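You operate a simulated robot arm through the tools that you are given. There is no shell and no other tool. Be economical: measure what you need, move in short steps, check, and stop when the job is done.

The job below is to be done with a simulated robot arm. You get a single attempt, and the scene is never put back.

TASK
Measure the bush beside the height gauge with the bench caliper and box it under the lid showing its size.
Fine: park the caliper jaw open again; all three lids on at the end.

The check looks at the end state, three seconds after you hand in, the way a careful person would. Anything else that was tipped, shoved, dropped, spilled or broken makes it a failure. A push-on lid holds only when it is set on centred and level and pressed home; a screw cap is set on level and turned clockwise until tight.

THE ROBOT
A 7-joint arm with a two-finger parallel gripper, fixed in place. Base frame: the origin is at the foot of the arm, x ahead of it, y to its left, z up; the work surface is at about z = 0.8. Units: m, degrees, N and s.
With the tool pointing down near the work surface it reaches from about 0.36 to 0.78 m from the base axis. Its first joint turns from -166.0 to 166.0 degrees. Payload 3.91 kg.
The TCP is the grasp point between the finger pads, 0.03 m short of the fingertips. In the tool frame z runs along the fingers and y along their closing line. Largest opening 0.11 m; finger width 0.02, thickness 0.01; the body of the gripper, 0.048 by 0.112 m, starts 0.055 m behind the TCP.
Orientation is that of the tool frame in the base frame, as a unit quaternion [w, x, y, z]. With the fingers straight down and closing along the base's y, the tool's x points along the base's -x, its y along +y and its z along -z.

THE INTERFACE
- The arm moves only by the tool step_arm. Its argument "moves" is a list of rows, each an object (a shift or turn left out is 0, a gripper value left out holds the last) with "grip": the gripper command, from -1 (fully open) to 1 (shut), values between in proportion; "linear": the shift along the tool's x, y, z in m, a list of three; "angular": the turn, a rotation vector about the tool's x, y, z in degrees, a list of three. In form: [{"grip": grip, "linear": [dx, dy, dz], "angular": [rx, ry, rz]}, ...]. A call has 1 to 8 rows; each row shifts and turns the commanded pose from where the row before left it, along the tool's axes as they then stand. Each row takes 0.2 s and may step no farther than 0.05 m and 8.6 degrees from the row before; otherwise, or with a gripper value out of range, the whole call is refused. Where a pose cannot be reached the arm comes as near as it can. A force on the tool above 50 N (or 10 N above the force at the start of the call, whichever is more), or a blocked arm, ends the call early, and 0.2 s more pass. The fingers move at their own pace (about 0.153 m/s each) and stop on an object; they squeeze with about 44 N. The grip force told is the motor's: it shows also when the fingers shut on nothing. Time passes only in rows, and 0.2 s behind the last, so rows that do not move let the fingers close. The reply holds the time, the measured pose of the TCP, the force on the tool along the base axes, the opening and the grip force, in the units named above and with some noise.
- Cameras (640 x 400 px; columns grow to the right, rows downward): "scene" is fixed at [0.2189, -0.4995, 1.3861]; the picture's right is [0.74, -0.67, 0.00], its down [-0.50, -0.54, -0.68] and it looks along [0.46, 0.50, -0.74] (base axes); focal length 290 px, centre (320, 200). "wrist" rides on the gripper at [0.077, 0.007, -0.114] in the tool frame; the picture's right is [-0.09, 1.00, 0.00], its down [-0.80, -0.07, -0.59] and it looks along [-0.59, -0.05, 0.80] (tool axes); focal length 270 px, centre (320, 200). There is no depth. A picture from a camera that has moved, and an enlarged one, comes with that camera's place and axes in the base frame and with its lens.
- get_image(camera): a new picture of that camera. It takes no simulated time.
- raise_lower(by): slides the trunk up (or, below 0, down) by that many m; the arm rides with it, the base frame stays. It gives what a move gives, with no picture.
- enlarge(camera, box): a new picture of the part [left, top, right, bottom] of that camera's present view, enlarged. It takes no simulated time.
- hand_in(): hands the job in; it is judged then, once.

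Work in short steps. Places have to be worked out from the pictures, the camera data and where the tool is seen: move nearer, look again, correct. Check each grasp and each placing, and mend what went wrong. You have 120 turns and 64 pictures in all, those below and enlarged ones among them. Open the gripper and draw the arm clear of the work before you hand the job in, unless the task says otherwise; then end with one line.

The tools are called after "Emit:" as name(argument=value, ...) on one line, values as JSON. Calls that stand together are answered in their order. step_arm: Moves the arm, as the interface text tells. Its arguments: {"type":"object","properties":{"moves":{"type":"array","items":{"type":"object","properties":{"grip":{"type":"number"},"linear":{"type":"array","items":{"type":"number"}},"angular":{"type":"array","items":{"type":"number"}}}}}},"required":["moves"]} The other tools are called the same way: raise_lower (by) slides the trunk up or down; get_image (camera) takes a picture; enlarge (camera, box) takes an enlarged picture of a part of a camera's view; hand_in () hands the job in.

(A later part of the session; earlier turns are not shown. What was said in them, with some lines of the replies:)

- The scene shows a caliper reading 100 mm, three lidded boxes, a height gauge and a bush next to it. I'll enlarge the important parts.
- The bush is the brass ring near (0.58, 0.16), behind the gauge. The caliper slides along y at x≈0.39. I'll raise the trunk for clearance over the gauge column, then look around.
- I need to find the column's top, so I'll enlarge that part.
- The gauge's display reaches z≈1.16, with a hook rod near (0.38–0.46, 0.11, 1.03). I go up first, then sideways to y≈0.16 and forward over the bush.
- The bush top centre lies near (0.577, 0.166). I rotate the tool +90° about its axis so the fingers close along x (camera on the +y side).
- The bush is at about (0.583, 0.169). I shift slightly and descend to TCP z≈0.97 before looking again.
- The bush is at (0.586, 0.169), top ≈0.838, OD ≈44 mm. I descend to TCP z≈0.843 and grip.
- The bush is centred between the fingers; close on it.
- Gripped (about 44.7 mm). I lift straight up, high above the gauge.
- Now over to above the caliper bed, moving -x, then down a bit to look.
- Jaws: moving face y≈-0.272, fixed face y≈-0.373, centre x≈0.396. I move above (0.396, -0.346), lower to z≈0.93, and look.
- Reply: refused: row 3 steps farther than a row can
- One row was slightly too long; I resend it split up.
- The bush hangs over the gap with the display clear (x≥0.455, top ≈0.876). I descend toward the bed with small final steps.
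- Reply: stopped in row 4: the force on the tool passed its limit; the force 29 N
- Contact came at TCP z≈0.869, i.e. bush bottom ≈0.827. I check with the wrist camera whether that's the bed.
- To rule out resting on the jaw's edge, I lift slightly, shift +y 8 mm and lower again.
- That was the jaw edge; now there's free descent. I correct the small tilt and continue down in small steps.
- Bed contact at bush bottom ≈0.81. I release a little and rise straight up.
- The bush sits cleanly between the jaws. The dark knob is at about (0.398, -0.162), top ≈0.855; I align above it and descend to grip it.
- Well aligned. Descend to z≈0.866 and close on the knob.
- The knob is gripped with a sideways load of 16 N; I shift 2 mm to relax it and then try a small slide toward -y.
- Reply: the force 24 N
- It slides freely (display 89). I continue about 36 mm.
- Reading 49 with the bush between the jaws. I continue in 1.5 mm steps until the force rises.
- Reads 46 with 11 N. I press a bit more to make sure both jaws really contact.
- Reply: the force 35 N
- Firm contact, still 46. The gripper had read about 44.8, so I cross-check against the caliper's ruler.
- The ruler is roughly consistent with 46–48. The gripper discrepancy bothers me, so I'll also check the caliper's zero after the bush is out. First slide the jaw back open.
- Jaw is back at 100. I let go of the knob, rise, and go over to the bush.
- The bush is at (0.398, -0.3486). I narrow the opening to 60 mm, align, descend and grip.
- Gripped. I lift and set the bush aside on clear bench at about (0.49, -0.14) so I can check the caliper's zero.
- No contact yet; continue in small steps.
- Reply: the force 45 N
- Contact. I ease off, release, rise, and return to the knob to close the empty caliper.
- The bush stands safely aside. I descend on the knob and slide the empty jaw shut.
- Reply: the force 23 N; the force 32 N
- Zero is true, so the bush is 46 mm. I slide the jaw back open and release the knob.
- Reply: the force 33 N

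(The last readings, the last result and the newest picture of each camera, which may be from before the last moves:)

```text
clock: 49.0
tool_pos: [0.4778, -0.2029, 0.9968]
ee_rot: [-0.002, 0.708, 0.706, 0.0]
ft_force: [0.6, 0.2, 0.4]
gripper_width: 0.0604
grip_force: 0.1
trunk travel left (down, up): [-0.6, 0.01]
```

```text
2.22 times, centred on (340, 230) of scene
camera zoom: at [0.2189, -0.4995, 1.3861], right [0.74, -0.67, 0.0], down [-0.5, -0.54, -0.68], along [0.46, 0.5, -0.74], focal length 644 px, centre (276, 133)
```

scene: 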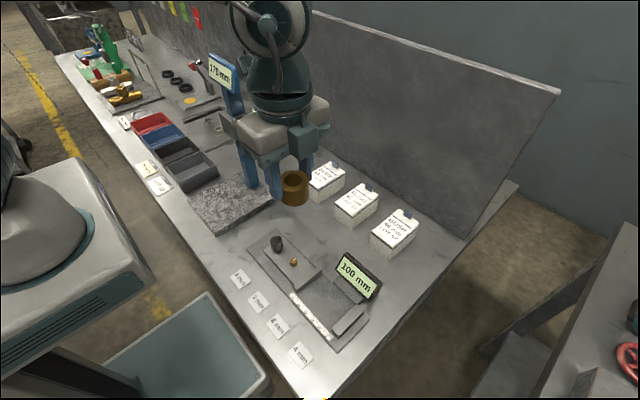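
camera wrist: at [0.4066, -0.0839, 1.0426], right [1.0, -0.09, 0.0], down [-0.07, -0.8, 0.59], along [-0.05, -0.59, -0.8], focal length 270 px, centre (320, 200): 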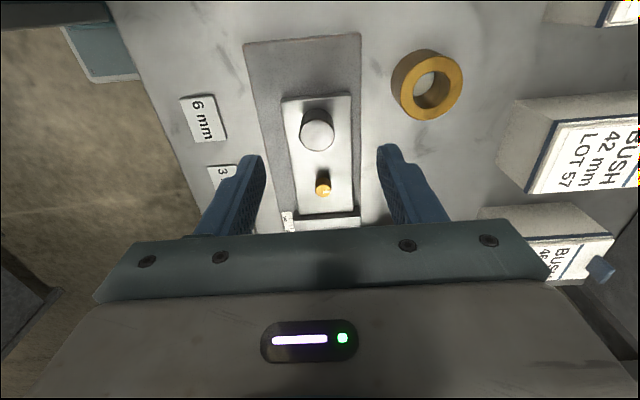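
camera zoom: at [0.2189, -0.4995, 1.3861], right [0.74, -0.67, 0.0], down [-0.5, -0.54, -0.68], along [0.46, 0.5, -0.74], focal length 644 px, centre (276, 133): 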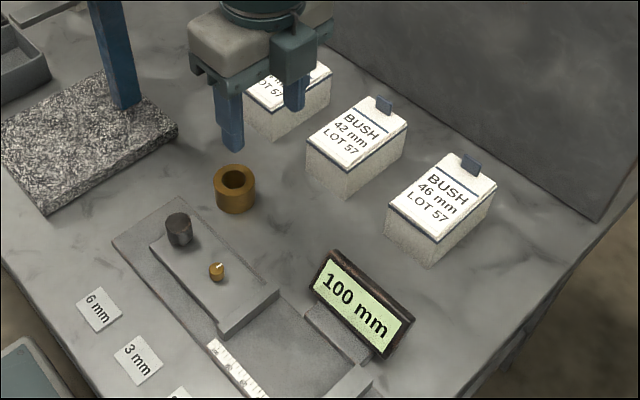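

Display reads 100 again. Now I go above the 46 mm box to inspect its lid and tab.

Emit:
step_arm(moves=[{"linear": [-0.04, 0.03, 0]}, {"linear": [-0.04, 0.03, 0]}, {"linear": [-0.03, 0.04, 0]}, {"linear": [0, 0.045, 0]}, {}])

Emit:
get_image(camera="wrist")

```text
clock: 50.2
tool_pos: [0.6226, -0.312, 0.9991]
ee_rot: [-0.001, 0.708, 0.706, 0.0]
ft_force: [-0.4, 0.7, -0.5]
gripper_width: 0.0605
grip_force: 0.2
trunk travel left (down, up): [-0.6, 0.01]
```

```text
25 pictures are left
camera wrist: at [0.6295, -0.2353, 1.113], right [1.0, -0.09, 0.0], down [-0.07, -0.8, 0.59], along [-0.05, -0.59, -0.8], focal length 270 px, centre (320, 200)
```

wrist: 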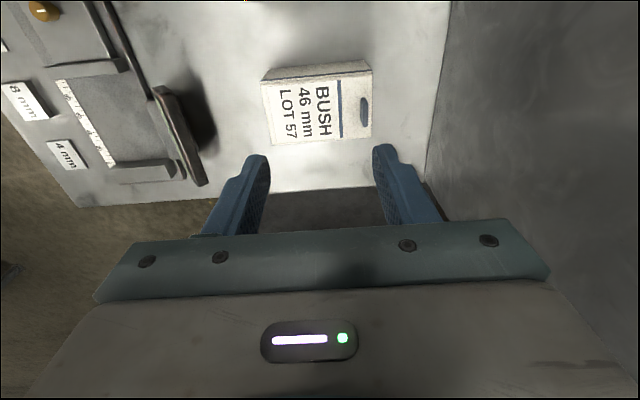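

Lid centre ≈(0.620, -0.319), top ≈0.853; tab plate (thin in x) at ≈(0.662, -0.321). I align over the tab with a 40 mm opening, and check once lower.

Emit:
step_arm(moves=[{"grip": 0.27, "linear": [-0.009, 0.04, 0]}, {"linear": [0, 0, 0.03]}, {"linear": [0, 0, 0.035]}])

Emit:
get_image(camera="wrist")

```text
clock: 51.0
tool_pos: [0.6616, -0.3208, 0.9318]
ee_rot: [0.0, 0.707, 0.707, 0.0]
ft_force: [0.4, 1.1, -0.5]
gripper_width: 0.0402
grip_force: 0.1
trunk travel left (down, up): [-0.6, 0.01]
```

```text
24 pictures are left
camera wrist: at [0.669, -0.2436, 1.0475], right [1.0, -0.09, 0.0], down [-0.07, -0.8, 0.59], along [-0.05, -0.59, -0.8], focal length 270 px, centre (320, 200)
```

wrist: 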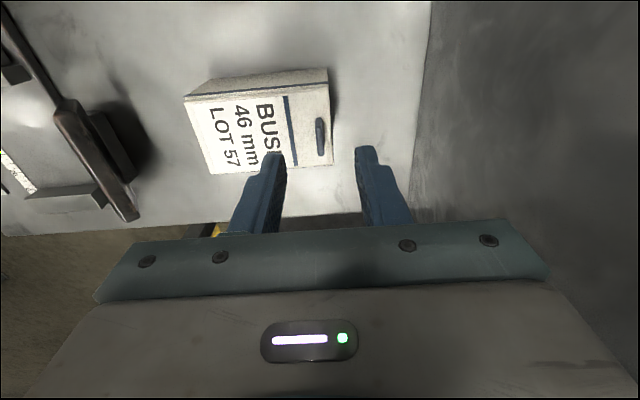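

Tab aligned at (0.663, -0.320). I lower gently, stepping until contact or z≈0.89.

Emit:
step_arm(moves=[{"linear": [0, 0.0015, 0.015]}, {"linear": [0, 0, 0.01]}, {"linear": [0, 0, 0.005]}])

Emit:
enlarge(camera="scene", box=[360, 180, 450, 260])

Emit:
get_image(camera="wrist")

```text
clock: 51.8
tool_pos: [0.6626, -0.3204, 0.9027]
ee_rot: [0.001, 0.708, 0.707, 0.0]
ft_force: [0.6, 0.1, 0.5]
gripper_width: 0.0401
grip_force: 0.1
trunk travel left (down, up): [-0.6, 0.01]
```

```text
5.00 times, centred on (405, 220) of scene
camera zoom: at [0.2189, -0.4995, 1.3861], right [0.74, -0.67, 0.0], down [-0.5, -0.54, -0.68], along [0.46, 0.5, -0.74], focal length 1448 px, centre (-105, 100)
```

zoom: 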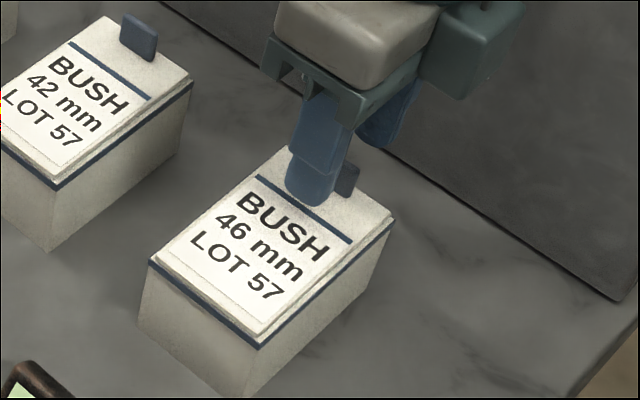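

```text
22 pictures are left
camera wrist: at [0.6702, -0.2431, 1.017], right [1.0, -0.09, 0.0], down [-0.07, -0.8, 0.59], along [-0.05, -0.59, -0.8], focal length 270 px, centre (320, 200)
```

wrist: 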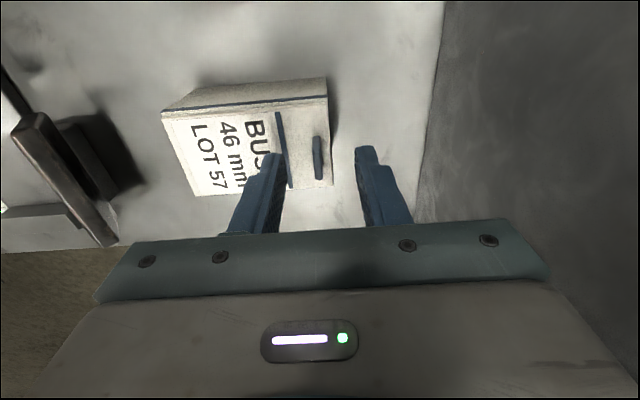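

Still clear. Continue lowering in small steps, watching for contact.

Emit:
step_arm(moves=[{"linear": [0, 0, 0.004]}, {"linear": [0, 0, 0.004]}, {"linear": [0, 0, 0.004]}])

Emit:
step_arm(moves=[{"linear": [0, 0, 0.003]}, {"linear": [0, 0, 0.003]}])

```text
clock: 52.6
tool_pos: [0.6646, -0.3204, 0.8897]
ee_rot: [-0.001, 0.707, 0.707, 0.001]
ft_force: [0.3, 0.5, -0.1]
gripper_width: 0.0401
grip_force: 0.0
trunk travel left (down, up): [-0.6, 0.01]
```

```text
clock: 53.2
tool_pos: [0.6639, -0.3198, 0.8897]
ee_rot: [0.003, 0.707, 0.707, 0.001]
ft_force: [-0.3, -1.0, 22.8]
gripper_width: 0.0402
grip_force: 0.3
trunk travel left (down, up): [-0.6, 0.01]
```

Lid top contact at tips ≈0.859. Back off 5 mm and close on the tab.

Emit:
step_arm(moves=[{"linear": [0, 0, -0.005]}, {"grip": 0.6}, {"grip": 1}, {"grip": 1}, {"grip": 1}])

```text
clock: 54.4
tool_pos: [0.6621, -0.3195, 0.8899]
ee_rot: [-0.001, 0.707, 0.707, 0.0]
ft_force: [-3.3, -2.3, 9.2]
gripper_width: 0.0035
grip_force: 43.8
trunk travel left (down, up): [-0.6, 0.01]
```

The tab is held (3.5 mm). I pull straight up in small steps.

Emit:
step_arm(moves=[{"linear": [0, 0, -0.003]}, {"linear": [0, 0, -0.003]}, {"linear": [0, 0, -0.004]}, {"linear": [0, 0, -0.005]}])

Emit:
enlarge(camera="scene", box=[350, 160, 450, 260])

```text
clock: 55.4
tool_pos: [0.6645, -0.3199, 0.903]
ee_rot: [-0.002, 0.707, 0.707, 0.001]
ft_force: [-0.4, -0.4, -0.8]
gripper_width: 0.0033
grip_force: 43.3
trunk travel left (down, up): [-0.6, 0.01]
```

```text
4.00 times, centred on (400, 210) of scene
camera zoom: at [0.2189, -0.4995, 1.3861], right [0.74, -0.67, 0.0], down [-0.5, -0.54, -0.68], along [0.46, 0.5, -0.74], focal length 1158 px, centre (0, 160)
```

zoom: 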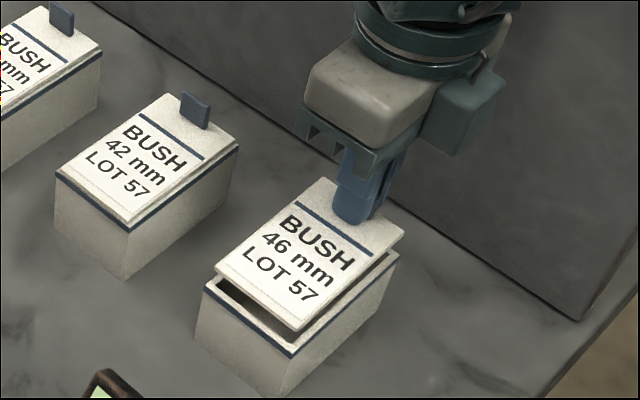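

The lid came off level. I carry it to the clear bench area in front (tab at ≈(0.537, -0.215)) and lower it.

Emit:
step_arm(moves=[{"linear": [0, 0, -0.04]}, {"linear": [0, 0, -0.04]}, {"linear": [0.03, -0.035, 0]}, {"linear": [0.03, -0.035, 0]}, {"linear": [0.03, -0.035, 0]}, {"linear": [0.015, -0.022, 0]}, {"linear": [0, 0, 0.04]}, {"linear": [0, 0, 0.04]}])

Emit:
get_image(camera="wrist")

Emit:
enlarge(camera="scene", box=[260, 150, 440, 300])

```text
clock: 57.2
tool_pos: [0.5358, -0.213, 0.902]
ee_rot: [0.0, 0.706, 0.708, -0.001]
ft_force: [0.5, 0.0, -0.3]
gripper_width: 0.0032
grip_force: 43.2
trunk travel left (down, up): [-0.6, 0.01]
```

```text
20 pictures are left
camera wrist: at [0.5439, -0.1378, 1.0165], right [1.0, -0.09, 0.0], down [-0.07, -0.8, 0.59], along [-0.05, -0.59, -0.8], focal length 270 px, centre (320, 200)
```

wrist: 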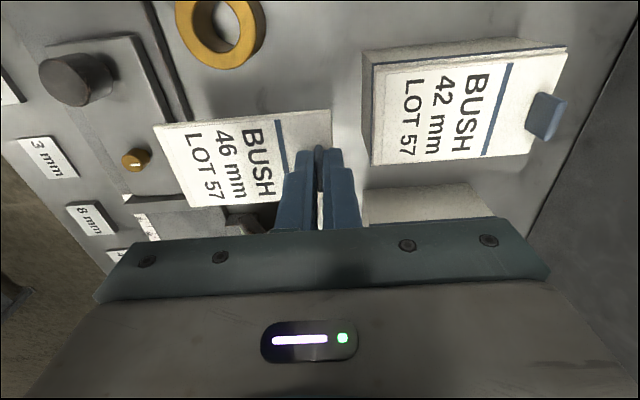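

```text
2.67 times, centred on (350, 225) of scene
camera zoom: at [0.2189, -0.4995, 1.3861], right [0.74, -0.67, 0.0], down [-0.5, -0.54, -0.68], along [0.46, 0.5, -0.74], focal length 772 px, centre (240, 133)
```

zoom: 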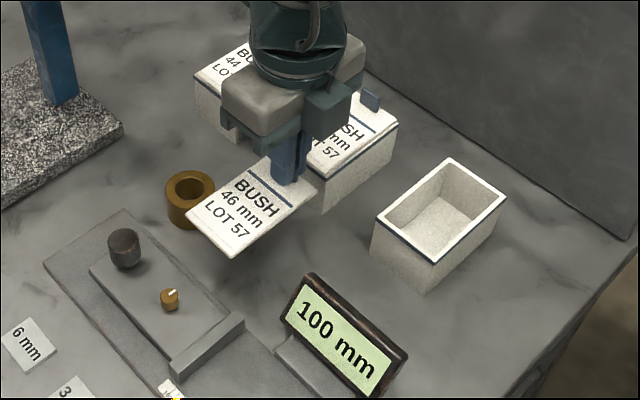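

Position is clear (lid front edge x≈0.445 vs caliper edge 0.432; bush and 42 box clear). Lower it onto the bench.

Emit:
step_arm(moves=[{"linear": [0, 0.004, 0.03]}, {"linear": [0, 0, 0.018]}, {"linear": [0, 0, 0.003]}, {"linear": [0, 0, 0.003]}])

Emit:
step_arm(moves=[{"linear": [0, 0, 0.003]}, {"linear": [0, 0, 0.003]}, {"linear": [0, 0, 0.003]}])

```text
clock: 58.2
tool_pos: [0.5406, -0.2141, 0.8485]
ee_rot: [-0.001, 0.707, 0.707, 0.001]
ft_force: [0.6, -0.7, -0.6]
gripper_width: 0.0036
grip_force: 43.4
trunk travel left (down, up): [-0.6, 0.01]
```

```text
clock: 59.0
tool_pos: [0.5405, -0.2155, 0.8396]
ee_rot: [0.0, 0.708, 0.706, 0.0]
ft_force: [0.0, 0.0, 0.2]
gripper_width: 0.0035
grip_force: 44.1
trunk travel left (down, up): [-0.6, 0.01]
```

No contact yet; continue.

Emit:
step_arm(moves=[{"linear": [0, 0, 0.002]}, {"linear": [0, 0, 0.002]}])

Emit:
step_arm(moves=[{"linear": [0, 0, 0.0015]}, {"linear": [0, 0, 0.0015]}])

```text
clock: 59.6
tool_pos: [0.5399, -0.2152, 0.8402]
ee_rot: [0.002, 0.707, 0.707, 0.001]
ft_force: [-2.8, -0.1, 26.9]
gripper_width: 0.0035
grip_force: 43.7
trunk travel left (down, up): [-0.6, 0.01]
```

```text
clock: 60.2
tool_pos: [0.5421, -0.2158, 0.8387]
ee_rot: [0.005, 0.706, 0.708, 0.003]
ft_force: [-3.9, 2.8, 24.4]
gripper_width: 0.0034
grip_force: 43.6
trunk travel left (down, up): [-0.6, 0.01]
stopped in row 2: the force on the tool passed its limit (the readings are from after the stop); the commanded pose is now the measured one
```

Lid is down. Open slightly, rise, and correct the small tilt; then go above the bush.

Emit:
step_arm(moves=[{"linear": [0, 0, -0.001], "grip": 0.7}, {"grip": 0.7}, {"linear": [0, 0, -0.03]}, {"linear": [0, 0, -0.05], "angular": [0.4, 0.4, 0]}, {"linear": [0.04, -0.025, 0], "grip": -0.1}, {"linear": [0.037, -0.025, 0]}])

Emit:
get_image(camera="wrist")

```text
clock: 61.6
tool_pos: [0.4906, -0.1371, 0.9185]
ee_rot: [-0.002, 0.708, 0.706, 0.002]
ft_force: [0.3, 0.3, 0.5]
gripper_width: 0.0607
grip_force: 0.0
trunk travel left (down, up): [-0.6, 0.01]
```

```text
18 pictures are left
camera wrist: at [0.4986, -0.0609, 1.034], right [1.0, -0.09, 0.0], down [-0.07, -0.8, 0.59], along [-0.05, -0.59, -0.81], focal length 270 px, centre (320, 200)
```

wrist: 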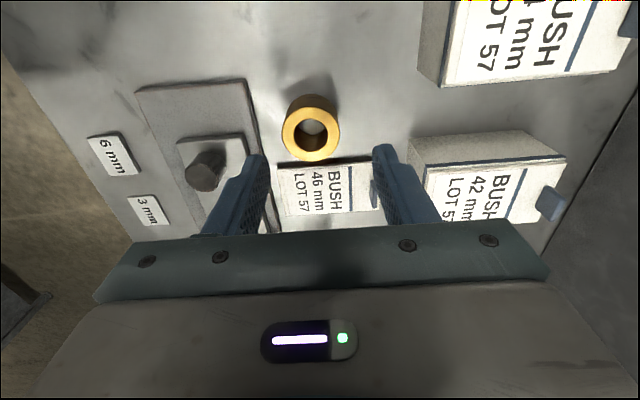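

Bush top centre ≈(0.4855, -0.138). Shift -5 mm in x, descend and grip.

Emit:
step_arm(moves=[{"linear": [-0.001, -0.005, 0.02], "angular": [-0.15, -0.15, 0]}, {"linear": [0, 0, 0.03]}, {"linear": [0, 0, 0.026]}, {"grip": 0.3}, {"grip": 1}, {"grip": 1}, {"grip": 1}])

```text
clock: 63.2
tool_pos: [0.4876, -0.1378, 0.8417]
ee_rot: [0.0, 0.707, 0.707, 0.002]
ft_force: [0.0, 0.5, -1.6]
gripper_width: 0.0452
grip_force: 44.1
trunk travel left (down, up): [-0.6, 0.01]
```

Gripped. Lift and carry to above the open 46 box, then look.

Emit:
step_arm(moves=[{"linear": [0, 0, -0.05]}, {"linear": [0, 0, -0.05]}, {"linear": [0, 0, -0.05]}, {"linear": [-0.04, 0.029, 0]}, {"linear": [-0.04, 0.029, 0]}, {"linear": [-0.04, 0.029, 0]}, {"linear": [-0.04, 0.029, 0]}, {"linear": [-0.022, 0.017, 0]}])

Emit:
get_image(camera="wrist")

```text
clock: 65.0
tool_pos: [0.6204, -0.3234, 0.99]
ee_rot: [-0.001, 0.707, 0.707, 0.002]
ft_force: [0.6, -0.7, -1.0]
gripper_width: 0.0453
grip_force: 43.3
trunk travel left (down, up): [-0.6, 0.01]
```

```text
17 pictures are left
camera wrist: at [0.6271, -0.2474, 1.105], right [1.0, -0.09, 0.0], down [-0.07, -0.8, 0.59], along [-0.05, -0.59, -0.81], focal length 270 px, centre (320, 200)
```

wrist: 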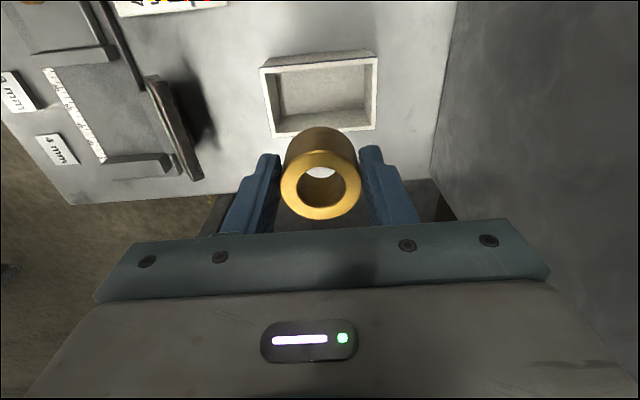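

Box rim centre ≈(0.623, -0.319), outer width ≈61 mm. I shift +y 5 mm and +x 2 mm and lower to just above the rim, then check both cameras.

Emit:
step_arm(moves=[{"linear": [0.005, 0.002, 0]}, {"linear": [0, 0, 0.04]}, {"linear": [0, 0, 0.035]}, {}])

Emit:
get_image(camera="wrist")

Emit:
enlarge(camera="scene", box=[350, 180, 440, 270])

```text
clock: 66.0
tool_pos: [0.6248, -0.3174, 0.9158]
ee_rot: [0.0, 0.707, 0.707, 0.002]
ft_force: [0.0, -0.9, -1.9]
gripper_width: 0.0454
grip_force: 44.0
trunk travel left (down, up): [-0.6, 0.01]
```

```text
16 pictures are left
camera wrist: at [0.6311, -0.2406, 1.0318], right [1.0, -0.09, 0.0], down [-0.07, -0.8, 0.59], along [-0.05, -0.59, -0.81], focal length 270 px, centre (320, 200)
```

wrist: 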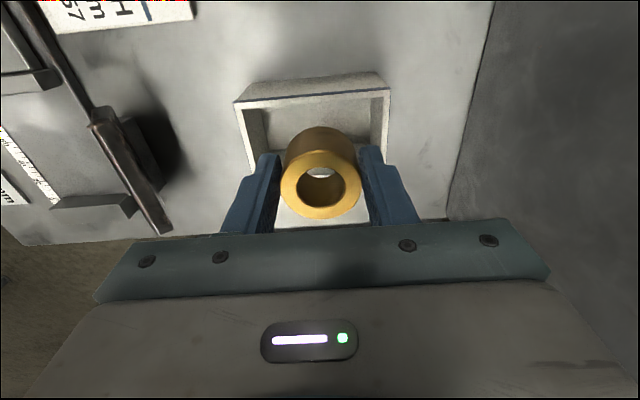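

```text
4.44 times, centred on (395, 225) of scene
camera zoom: at [0.2189, -0.4995, 1.3861], right [0.74, -0.67, 0.0], down [-0.5, -0.54, -0.68], along [0.46, 0.5, -0.74], focal length 1287 px, centre (-13, 89)
```

zoom: 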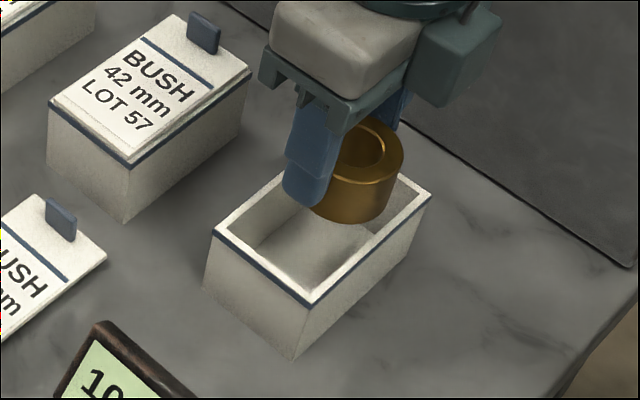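

Bush at ≈(0.624, -0.3195), box centre ≈(0.6215, -0.318). Fine-shift and lower into the box, watching forces.

Emit:
step_arm(moves=[{"linear": [0.0015, -0.002, 0]}, {"linear": [0, 0, 0.008]}, {"linear": [0, 0, 0.008]}, {"linear": [0, 0, 0.008]}, {"linear": [0, 0, 0.008]}, {"linear": [0, 0, 0.008]}, {"linear": [0, 0, 0.008]}])

Emit:
step_arm(moves=[{"linear": [0, 0, 0.005]}, {"linear": [0, 0, 0.005]}, {"linear": [0, 0, 0.003]}])

```text
clock: 67.6
tool_pos: [0.6208, -0.315, 0.8685]
ee_rot: [-0.001, 0.707, 0.707, 0.002]
ft_force: [-0.7, -0.4, -2.5]
gripper_width: 0.0451
grip_force: 43.6
trunk travel left (down, up): [-0.6, 0.01]
```

```text
clock: 68.4
tool_pos: [0.6213, -0.3153, 0.8565]
ee_rot: [-0.001, 0.707, 0.707, 0.0]
ft_force: [0.4, -0.3, -1.9]
gripper_width: 0.0454
grip_force: 43.5
trunk travel left (down, up): [-0.6, 0.01]
```

No wall contact. Continue down to the floor.

Emit:
step_arm(moves=[{"linear": [0, 0, 0.003]}, {"linear": [0, 0, 0.003]}, {"linear": [0, 0, 0.002]}])

Emit:
step_arm(moves=[{"linear": [0, 0, 0.0015]}, {"linear": [0, 0, 0.0015]}])

```text
clock: 69.2
tool_pos: [0.6214, -0.3148, 0.8457]
ee_rot: [-0.001, 0.707, 0.707, 0.001]
ft_force: [-0.2, 0.2, -1.9]
gripper_width: 0.045
grip_force: 44.4
trunk travel left (down, up): [-0.6, 0.01]
```

```text
clock: 69.8
tool_pos: [0.621, -0.3168, 0.8464]
ee_rot: [0.0, 0.707, 0.707, 0.001]
ft_force: [-2.5, 0.9, 10.5]
gripper_width: 0.0453
grip_force: 43.6
trunk travel left (down, up): [-0.6, 0.01]
```

Floor contact. I ease off, release to 58 mm, and rise.

Emit:
step_arm(moves=[{"linear": [0, 0, -0.0005]}, {"grip": -0.05}, {"grip": -0.05}, {"linear": [0, 0, -0.02]}, {"linear": [0, 0, -0.04]}, {"linear": [0, 0, -0.05]}, {"linear": [0.03, -0.03, 0]}, {"linear": [0.03, -0.03, 0]}])

Emit:
enlarge(camera="scene", box=[320, 170, 440, 270])

```text
clock: 71.6
tool_pos: [0.5612, -0.2548, 0.9559]
ee_rot: [-0.001, 0.707, 0.707, 0.001]
ft_force: [-0.2, -0.4, 0.7]
gripper_width: 0.058
grip_force: 0.1
trunk travel left (down, up): [-0.6, 0.01]
```

```text
4.00 times, centred on (380, 220) of scene
camera zoom: at [0.2189, -0.4995, 1.3861], right [0.74, -0.67, 0.0], down [-0.5, -0.54, -0.68], along [0.46, 0.5, -0.74], focal length 1158 px, centre (80, 120)
```

zoom: 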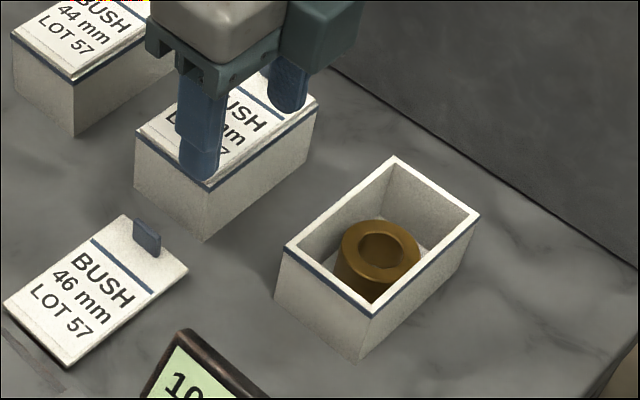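

The bush stands in the box. Now back to the lid's tab: align above (0.540, -0.215) with a 35 mm opening.

Emit:
step_arm(moves=[{"grip": 0.4, "linear": [0.04, -0.021, 0]}, {"linear": [0, 0, 0.04]}, {"linear": [0, 0, 0.03]}, {}])

Emit:
get_image(camera="wrist")

```text
clock: 72.6
tool_pos: [0.5399, -0.2163, 0.8853]
ee_rot: [0.0, 0.707, 0.707, 0.002]
ft_force: [-0.6, 0.4, 1.5]
gripper_width: 0.033
grip_force: 0.0
trunk travel left (down, up): [-0.6, 0.01]
```

```text
13 pictures are left
camera wrist: at [0.5472, -0.14, 1.0], right [1.0, -0.09, 0.0], down [-0.07, -0.8, 0.59], along [-0.05, -0.59, -0.81], focal length 270 px, centre (320, 200)
```

wrist: 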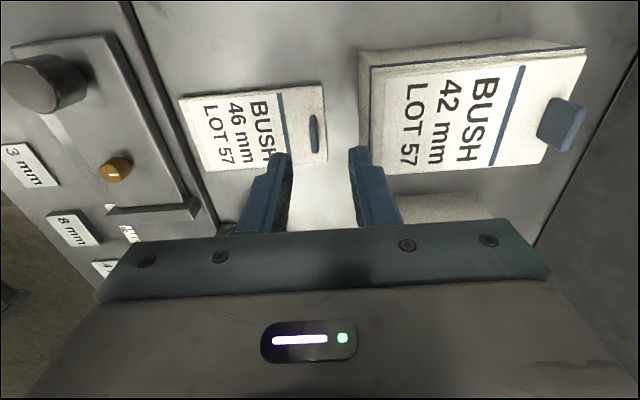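

Tab at ≈(0.537, -0.2145). Shift slightly, descend and close on it.

Emit:
step_arm(moves=[{"linear": [0.0015, -0.0025, 0]}, {"linear": [0, 0, 0.03]}, {"linear": [0, 0, 0.013]}, {"grip": 0.7}, {"grip": 1}, {"grip": 1}, {"grip": 1}])

Emit:
step_arm(moves=[{"linear": [0, 0, -0.03]}, {"linear": [0, 0, -0.05]}, {"linear": [0, 0, -0.04]}, {"linear": [-0.03, 0.035, 0]}, {"linear": [-0.03, 0.035, 0]}, {"linear": [-0.03, 0.035, 0]}, {"linear": [-0.013, 0.021, 0]}, {}])

Emit:
get_image(camera="wrist")

```text
clock: 74.2
tool_pos: [0.5385, -0.2137, 0.8423]
ee_rot: [-0.001, 0.707, 0.707, 0.001]
ft_force: [0.8, 1.0, -0.9]
gripper_width: 0.0035
grip_force: 43.6
trunk travel left (down, up): [-0.6, 0.01]
```

```text
clock: 76.0
tool_pos: [0.6627, -0.3184, 0.9608]
ee_rot: [0.0, 0.707, 0.707, 0.001]
ft_force: [0.2, 0.0, -0.5]
gripper_width: 0.0036
grip_force: 42.8
trunk travel left (down, up): [-0.6, 0.01]
```

```text
12 pictures are left
camera wrist: at [0.6701, -0.2416, 1.0762], right [1.0, -0.09, 0.0], down [-0.07, -0.8, 0.59], along [-0.05, -0.59, -0.81], focal length 270 px, centre (320, 200)
```

wrist: 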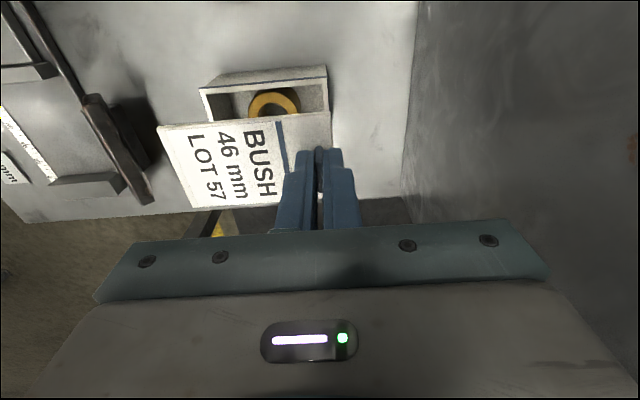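

The lid hangs as before. I lower it to just above the rim (TCP z≈0.906) and check alignment in both cameras.

Emit:
step_arm(moves=[{"linear": [-0.0008, 0, 0.03]}, {"linear": [0, 0, 0.022]}, {}, {}])

Emit:
get_image(camera="wrist")

Emit:
enlarge(camera="scene", box=[360, 190, 440, 260])

```text
clock: 77.0
tool_pos: [0.6638, -0.3188, 0.9106]
ee_rot: [0.0, 0.707, 0.708, 0.001]
ft_force: [1.1, 0.1, -0.3]
gripper_width: 0.0035
grip_force: 43.7
trunk travel left (down, up): [-0.6, 0.01]
```

```text
11 pictures are left
camera wrist: at [0.6699, -0.2416, 1.0258], right [1.0, -0.09, 0.0], down [-0.07, -0.8, 0.59], along [-0.05, -0.59, -0.81], focal length 270 px, centre (320, 200)
```

wrist: 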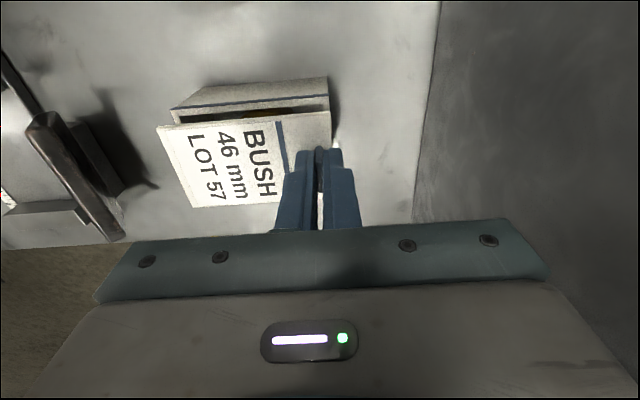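

```text
5.71 times, centred on (400, 225) of scene
camera zoom: at [0.2189, -0.4995, 1.3861], right [0.74, -0.67, 0.0], down [-0.5, -0.54, -0.68], along [0.46, 0.5, -0.74], focal length 1655 px, centre (-137, 57)
```

zoom: 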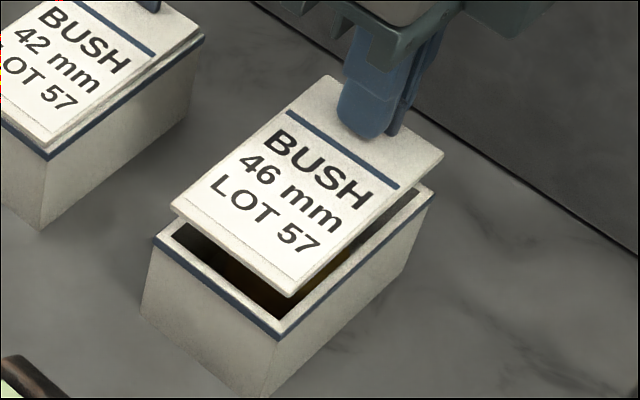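

Alignment looks centred within about 1 mm. I lower in small steps until it seats.

Emit:
step_arm(moves=[{"linear": [0, 0, 0.006]}, {"linear": [0, 0, 0.005]}, {"linear": [0, 0, 0.003]}, {"linear": [0, 0, 0.003]}])

Emit:
step_arm(moves=[{"linear": [0, 0, 0.002]}, {"linear": [0, 0, 0.002]}])

```text
clock: 78.0
tool_pos: [0.6649, -0.3176, 0.8943]
ee_rot: [0.0, 0.707, 0.707, 0.002]
ft_force: [-0.8, 0.2, -0.5]
gripper_width: 0.0036
grip_force: 43.1
trunk travel left (down, up): [-0.6, 0.01]
```

```text
clock: 78.6
tool_pos: [0.6632, -0.3168, 0.8905]
ee_rot: [0.001, 0.706, 0.708, 0.002]
ft_force: [0.2, 0.6, 6.5]
gripper_width: 0.0035
grip_force: 43.6
trunk travel left (down, up): [-0.6, 0.01]
```

Light contact right at the expected seated height. Release the tab, rise and look.

Emit:
step_arm(moves=[{"grip": 0.75}, {"grip": 0.75}, {"linear": [0, 0, -0.03]}, {"linear": [0, 0, -0.03]}, {"linear": [0.03, -0.045, 0]}, {"linear": [0.04, 0, 0]}])

Emit:
enlarge(camera="scene", box=[360, 190, 440, 260])

```text
refused: row 5 steps farther than a row can; nothing moved
```

```text
5.71 times, centred on (400, 225) of scene
camera zoom: at [0.2189, -0.4995, 1.3861], right [0.74, -0.67, 0.0], down [-0.5, -0.54, -0.68], along [0.46, 0.5, -0.74], focal length 1655 px, centre (-137, 57)
```

zoom: 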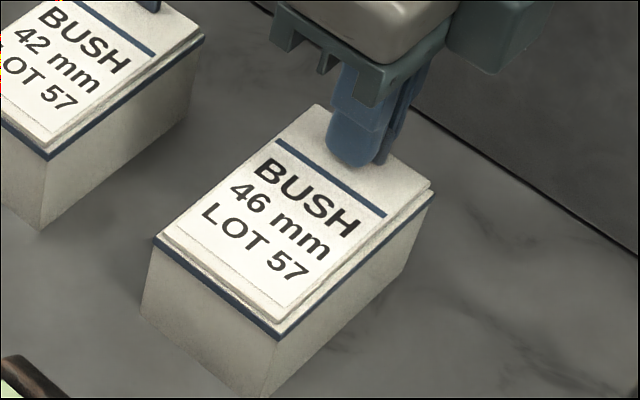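

It sits like its neighbour. I release the tab, rise, close the fingers over the lid's centre and press down.

Emit:
step_arm(moves=[{"grip": 0.75}, {"grip": 0.75}, {"linear": [0, 0, -0.03]}, {"linear": [0, -0.04, 0], "grip": 1}, {"grip": 1}, {"linear": [0, 0, 0.02]}, {"linear": [0, 0, 0.005]}])

Emit:
step_arm(moves=[{"linear": [0, 0, 0.003]}, {"linear": [0, 0, 0.003]}, {"linear": [0, 0, 0.003]}])

```text
clock: 80.2
tool_pos: [0.6236, -0.3164, 0.894]
ee_rot: [0.0, 0.707, 0.707, 0.001]
ft_force: [0.0, 0.4, -0.1]
gripper_width: 0.0
grip_force: 37.9
trunk travel left (down, up): [-0.6, 0.01]
```

```text
clock: 81.0
tool_pos: [0.6234, -0.3176, 0.8888]
ee_rot: [0.002, 0.706, 0.708, 0.001]
ft_force: [-0.7, 2.0, 13.8]
gripper_width: 0.0
grip_force: 37.6
trunk travel left (down, up): [-0.6, 0.01]
```

Contact at lid top ≈0.859. I press harder.

Emit:
step_arm(moves=[{"linear": [0, 0, 0.002]}, {"linear": [0, 0, 0.001]}, {}])

Emit:
step_arm(moves=[{"linear": [0, 0, 0.002]}, {"linear": [0, 0, 0.002]}, {}])

```text
clock: 81.8
tool_pos: [0.624, -0.3172, 0.8884]
ee_rot: [0.004, 0.707, 0.708, 0.004]
ft_force: [2.7, 0.6, 39.1]
gripper_width: 0.0
grip_force: 38.1
trunk travel left (down, up): [-0.6, 0.01]
```

```text
clock: 82.3
tool_pos: [0.6245, -0.3187, 0.8884]
ee_rot: [0.008, 0.706, 0.708, 0.003]
ft_force: [-4.1, 3.2, 20.7]
gripper_width: 0.0
grip_force: 38.0
trunk travel left (down, up): [-0.6, 0.01]
stopped in row 2: the force on the tool passed its limit (the readings are from after the stop); the commanded pose is now the measured one
```

Pressed past 50 N with no further travel, so it is home. I rise, open and draw clear, then check the scene.

Emit:
step_arm(moves=[{"linear": [0, 0, -0.04]}, {"linear": [0, 0, -0.05]}, {"linear": [0, 0, -0.05], "grip": -1}, {"linear": [0.03, -0.04, 0]}, {"linear": [0.03, -0.04, 0]}, {"linear": [0.03, -0.04, 0]}, {"linear": [0, 0, -0.05]}, {"linear": [0, -0.04, -0.03]}])

Emit:
get_image(camera="scene")

Emit:
enlarge(camera="scene", box=[290, 150, 440, 270])

```text
clock: 84.2
tool_pos: [0.4606, -0.2298, 1.104]
ee_rot: [0.005, 0.706, 0.708, 0.004]
ft_force: [-0.2, 0.2, 0.5]
gripper_width: 0.1101
grip_force: 0.0
trunk travel left (down, up): [-0.6, 0.01]
```

```text
8 pictures are left
```

scene: 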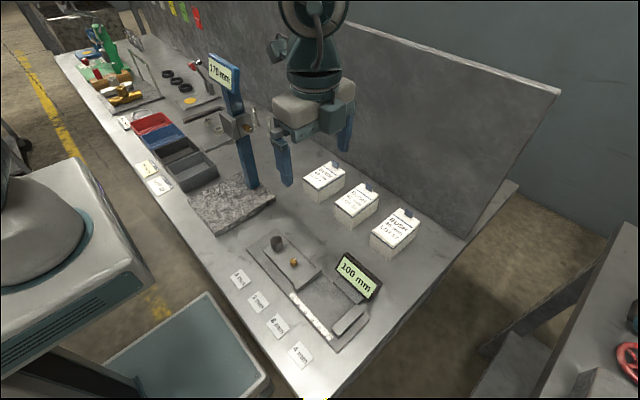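

```text
3.33 times, centred on (365, 210) of scene
camera zoom: at [0.2189, -0.4995, 1.3861], right [0.74, -0.67, 0.0], down [-0.5, -0.54, -0.68], along [0.46, 0.5, -0.74], focal length 965 px, centre (170, 167)
```

zoom: 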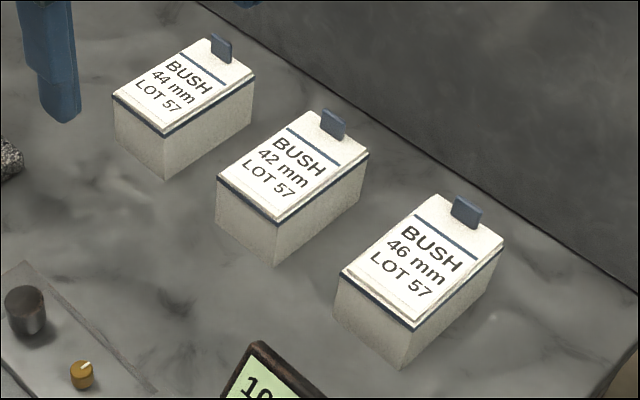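

All lids appear on and the caliper reads 100. One close check of the 46 lid against its neighbour.

Emit:
enlarge(camera="scene", box=[330, 180, 425, 260])

```text
5.00 times, centred on (378, 220) of scene
camera zoom: at [0.2189, -0.4995, 1.3861], right [0.74, -0.67, 0.0], down [-0.5, -0.54, -0.68], along [0.46, 0.5, -0.74], focal length 1448 px, centre (32, 100)
```

zoom: 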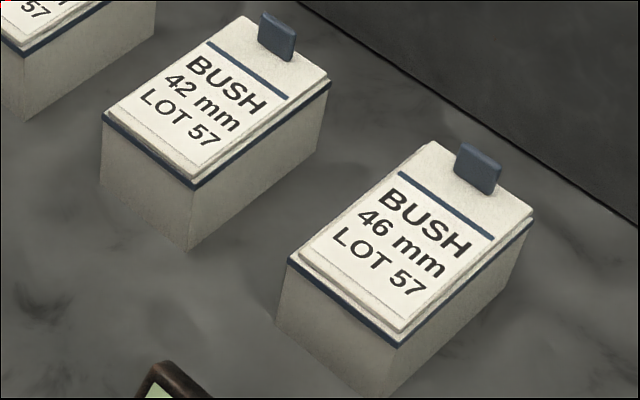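

The 46 lid seems to show slightly more ledge than its neighbours. I zoom in closely to judge seating.

Emit:
enlarge(camera="scene", box=[366, 200, 426, 250])

Emit:
enlarge(camera="scene", box=[330, 175, 390, 225])

```text
8.00 times, centred on (396, 225) of scene
camera zoom: at [0.2189, -0.4995, 1.3861], right [0.74, -0.67, 0.0], down [-0.5, -0.54, -0.68], along [0.46, 0.5, -0.74], focal length 2317 px, centre (-288, 0)
```

zoom: 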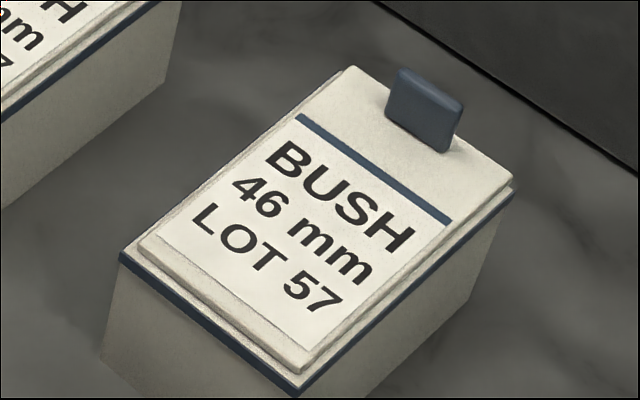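

```text
8.00 times, centred on (360, 200) of scene
camera zoom: at [0.2189, -0.4995, 1.3861], right [0.74, -0.67, 0.0], down [-0.5, -0.54, -0.68], along [0.46, 0.5, -0.74], focal length 2317 px, centre (0, 200)
```

zoom: 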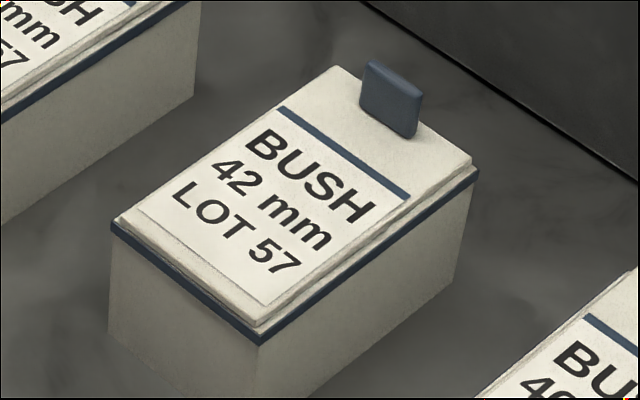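

The 46 lid sits about 3 mm too far +x (and ~1 mm -y) relative to its box, compared with the neighbour. I'll regrip the tab and reseat it; first correct the tool tilt and return above the tab.

Emit:
step_arm(moves=[{"angular": [0.73, 0.08, 0.16], "grip": 0.4}, {"linear": [-0.02, 0.045, 0]}, {"linear": [-0.02, 0.045, 0]}, {"linear": [-0.02, 0.045, 0]}, {"linear": [-0.02, 0.045, 0]}, {"linear": [-0.008, 0.0234, 0]}, {}, {}])

Emit:
step_arm(moves=[{"linear": [0, 0, 0.05]}, {"linear": [0, 0, 0.05]}, {"linear": [0, 0, 0.05]}, {"linear": [0, 0, 0.02]}, {}])

Emit:
get_image(camera="wrist")

```text
clock: 86.0
tool_pos: [0.667, -0.3169, 1.1005]
ee_rot: [-0.002, 0.708, 0.706, -0.001]
ft_force: [-0.2, 0.2, -0.1]
gripper_width: 0.0331
grip_force: 0.0
trunk travel left (down, up): [-0.6, 0.01]
```

```text
clock: 87.2
tool_pos: [0.6653, -0.3159, 0.9332]
ee_rot: [-0.001, 0.708, 0.706, -0.002]
ft_force: [-0.9, -1.0, -0.2]
gripper_width: 0.0331
grip_force: 0.0
trunk travel left (down, up): [-0.6, 0.01]
```

```text
3 pictures are left
camera wrist: at [0.6726, -0.2383, 1.0474], right [1.0, -0.09, 0.0], down [-0.07, -0.8, 0.59], along [-0.06, -0.59, -0.8], focal length 270 px, centre (320, 200)
```

wrist: 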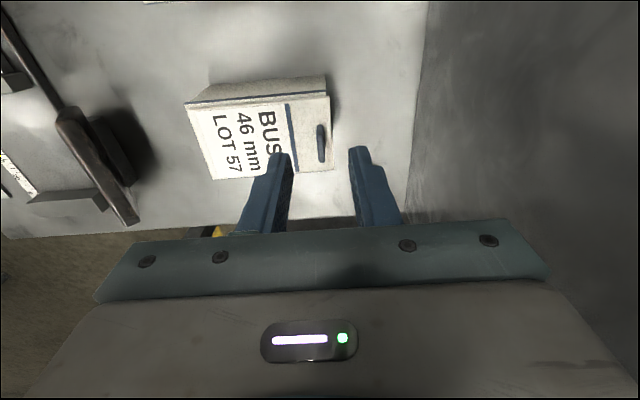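

The tab is aligned in x. I descend to the tab, grip it, and lift the lid 10 mm.

Emit:
step_arm(moves=[{"linear": [-0.002, 0, 0.025]}, {"linear": [0, 0, 0.012]}, {"linear": [0, 0, 0.003]}, {"grip": 0.7}, {"grip": 1}, {"grip": 1}, {"grip": 1}])

Emit:
step_arm(moves=[{}])

```text
clock: 88.8
tool_pos: [0.665, -0.3185, 0.8925]
ee_rot: [-0.001, 0.707, 0.707, -0.001]
ft_force: [-0.2, -0.1, -0.2]
gripper_width: 0.0038
grip_force: 43.9
trunk travel left (down, up): [-0.6, 0.01]
```

```text
clock: 89.2
tool_pos: [0.6656, -0.3175, 0.8925]
ee_rot: [-0.002, 0.708, 0.706, -0.002]
ft_force: [-0.4, -0.1, 0.2]
gripper_width: 0.0035
grip_force: 43.4
trunk travel left (down, up): [-0.6, 0.01]
```

Gripped at x≈0.6653 versus ≈0.6625 originally, confirming ≈2.8 mm offset. Lift a little, shift -x 2.8 mm, and lower again.

Emit:
step_arm(moves=[{"linear": [0, 0, -0.004]}, {"linear": [0, 0, -0.006]}, {"linear": [0.0003, -0.0028, 0]}, {}, {}])

Emit:
step_arm(moves=[{"linear": [0, 0, 0.003]}, {"linear": [0, 0, 0.003]}, {"linear": [0, 0, 0.002]}])

Emit:
step_arm(moves=[{"linear": [0, 0, 0.0015]}, {"linear": [0, 0, 0.0015]}])

```text
clock: 90.3
tool_pos: [0.6639, -0.3187, 0.9022]
ee_rot: [-0.001, 0.708, 0.706, -0.002]
ft_force: [0.5, -1.1, 0.1]
gripper_width: 0.0034
grip_force: 43.3
trunk travel left (down, up): [-0.6, 0.01]
```

```text
clock: 91.2
tool_pos: [0.6631, -0.3183, 0.8938]
ee_rot: [0.0, 0.708, 0.706, -0.001]
ft_force: [-0.6, -0.6, -0.5]
gripper_width: 0.0037
grip_force: 43.3
trunk travel left (down, up): [-0.6, 0.01]
```

```text
clock: 91.8
tool_pos: [0.6622, -0.3187, 0.8921]
ee_rot: [-0.001, 0.708, 0.707, 0.0]
ft_force: [1.0, 0.2, 3.9]
gripper_width: 0.0037
grip_force: 43.2
trunk travel left (down, up): [-0.6, 0.01]
```

Now at the earlier height with light contact; press a bit more through the tab to see if it goes lower.

Emit:
step_arm(moves=[{"linear": [0, 0, 0.0015]}, {"linear": [0, 0, 0.0015]}, {}])

Emit:
enlarge(camera="scene", box=[366, 200, 426, 250])

```text
clock: 92.5
tool_pos: [0.6629, -0.3193, 0.8922]
ee_rot: [0.002, 0.707, 0.707, -0.001]
ft_force: [4.7, -0.7, 23.5]
gripper_width: 0.0033
grip_force: 42.8
trunk travel left (down, up): [-0.6, 0.01]
```

```text
8.00 times, centred on (396, 225) of scene
camera zoom: at [0.2189, -0.4995, 1.3861], right [0.74, -0.67, 0.0], down [-0.5, -0.54, -0.68], along [0.46, 0.5, -0.74], focal length 2317 px, centre (-288, 0)
```

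zoom: 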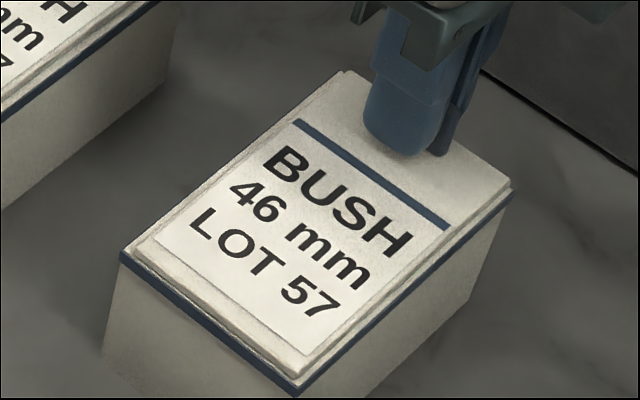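

Better, but the picture still suggests about 1.4 mm too far +x and 1 mm too far -y. Lift, shift again, and lower.

Emit:
step_arm(moves=[{"linear": [0, 0, -0.006]}, {"linear": [0, 0, -0.004]}, {"linear": [0.001, -0.0014, 0]}, {}, {"linear": [0, 0, 0.004]}, {"linear": [0, 0, 0.003]}])

Emit:
step_arm(moves=[{"linear": [0, 0, 0.0015]}, {"linear": [0, 0, 0.0015]}, {"linear": [0, 0, 0.001]}])

```text
clock: 94.0
tool_pos: [0.6612, -0.3173, 0.8915]
ee_rot: [-0.001, 0.708, 0.706, 0.0]
ft_force: [-0.5, 0.1, 2.5]
gripper_width: 0.0033
grip_force: 42.9
trunk travel left (down, up): [-0.6, 0.01]
```

```text
clock: 94.8
tool_pos: [0.6625, -0.3181, 0.8928]
ee_rot: [0.002, 0.708, 0.706, 0.0]
ft_force: [1.6, 0.6, 24.8]
gripper_width: 0.0038
grip_force: 42.9
trunk travel left (down, up): [-0.6, 0.01]
```

Contact again. Ease the load, release the tab, and press at the lid's centre with closed fingers.

Emit:
step_arm(moves=[{"linear": [0, 0, -0.0035]}, {"grip": 0.8}, {"grip": 0.8}, {"linear": [0, 0, -0.03]}, {"linear": [0, -0.041, 0], "grip": 1}, {"grip": 1}, {"linear": [0, 0, 0.025]}, {"linear": [0, 0, 0.006]}])

Emit:
step_arm(moves=[{"linear": [0, 0, 0.002]}, {"linear": [0, 0, 0.002]}, {"linear": [0, 0, 0.002]}])

```text
clock: 96.5
tool_pos: [0.6221, -0.317, 0.8917]
ee_rot: [-0.001, 0.708, 0.707, -0.001]
ft_force: [-0.2, 0.2, 0.1]
gripper_width: 0.0
grip_force: 38.2
trunk travel left (down, up): [-0.6, 0.01]
```

```text
clock: 97.3
tool_pos: [0.6208, -0.3175, 0.8891]
ee_rot: [0.002, 0.708, 0.706, 0.0]
ft_force: [0.4, 0.3, 28.9]
gripper_width: 0.0
grip_force: 37.5
trunk travel left (down, up): [-0.6, 0.01]
```

Pressing at 29 N; add a little more.

Emit:
step_arm(moves=[{"linear": [0, 0, 0.0015]}, {"linear": [0, 0, 0.0012]}, {}])

Emit:
step_arm(moves=[{"linear": [0, 0, -0.006]}, {"linear": [0, 0, -0.04]}, {"linear": [0, 0, -0.05]}, {"linear": [0, 0, -0.05], "grip": -1}, {"linear": [0.03, -0.04, 0]}, {"linear": [0.03, -0.04, 0]}, {"linear": [0.03, -0.04, 0]}, {"linear": [0, -0.02, -0.045]}])

Emit:
enlarge(camera="scene", box=[345, 190, 425, 255])

```text
clock: 98.2
tool_pos: [0.6213, -0.3149, 0.8887]
ee_rot: [0.005, 0.707, 0.707, 0.001]
ft_force: [1.9, 1.0, 46.7]
gripper_width: 0.0
grip_force: 37.8
trunk travel left (down, up): [-0.6, 0.01]
```

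```text
clock: 100.0
tool_pos: [0.482, -0.2304, 1.0742]
ee_rot: [-0.001, 0.708, 0.706, -0.001]
ft_force: [0.7, -0.5, -0.6]
gripper_width: 0.1102
grip_force: 0.1
trunk travel left (down, up): [-0.6, 0.01]
```

```text
6.15 times, centred on (385, 222) of scene
camera zoom: at [0.2189, -0.4995, 1.3861], right [0.74, -0.67, 0.0], down [-0.5, -0.54, -0.68], along [0.46, 0.5, -0.74], focal length 1782 px, centre (-80, 62)
```

zoom: 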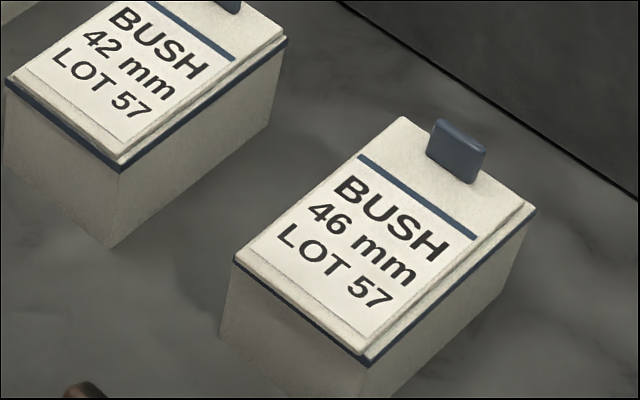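

The 46 lid now sits like the 42 mm lid next to it. The gripper is open and clear, and the caliper read 100 mm with all three lids on, so I'm handing in.

Emit:
hand_in()

```text
The job is handed in.
```

The bush measured 46 mm on the caliper (zero checked with the jaws empty) and is in the 46 mm box; its lid had to be reseated once to centre it. All three lids are on and the caliper jaw is parked open at 100 mm.
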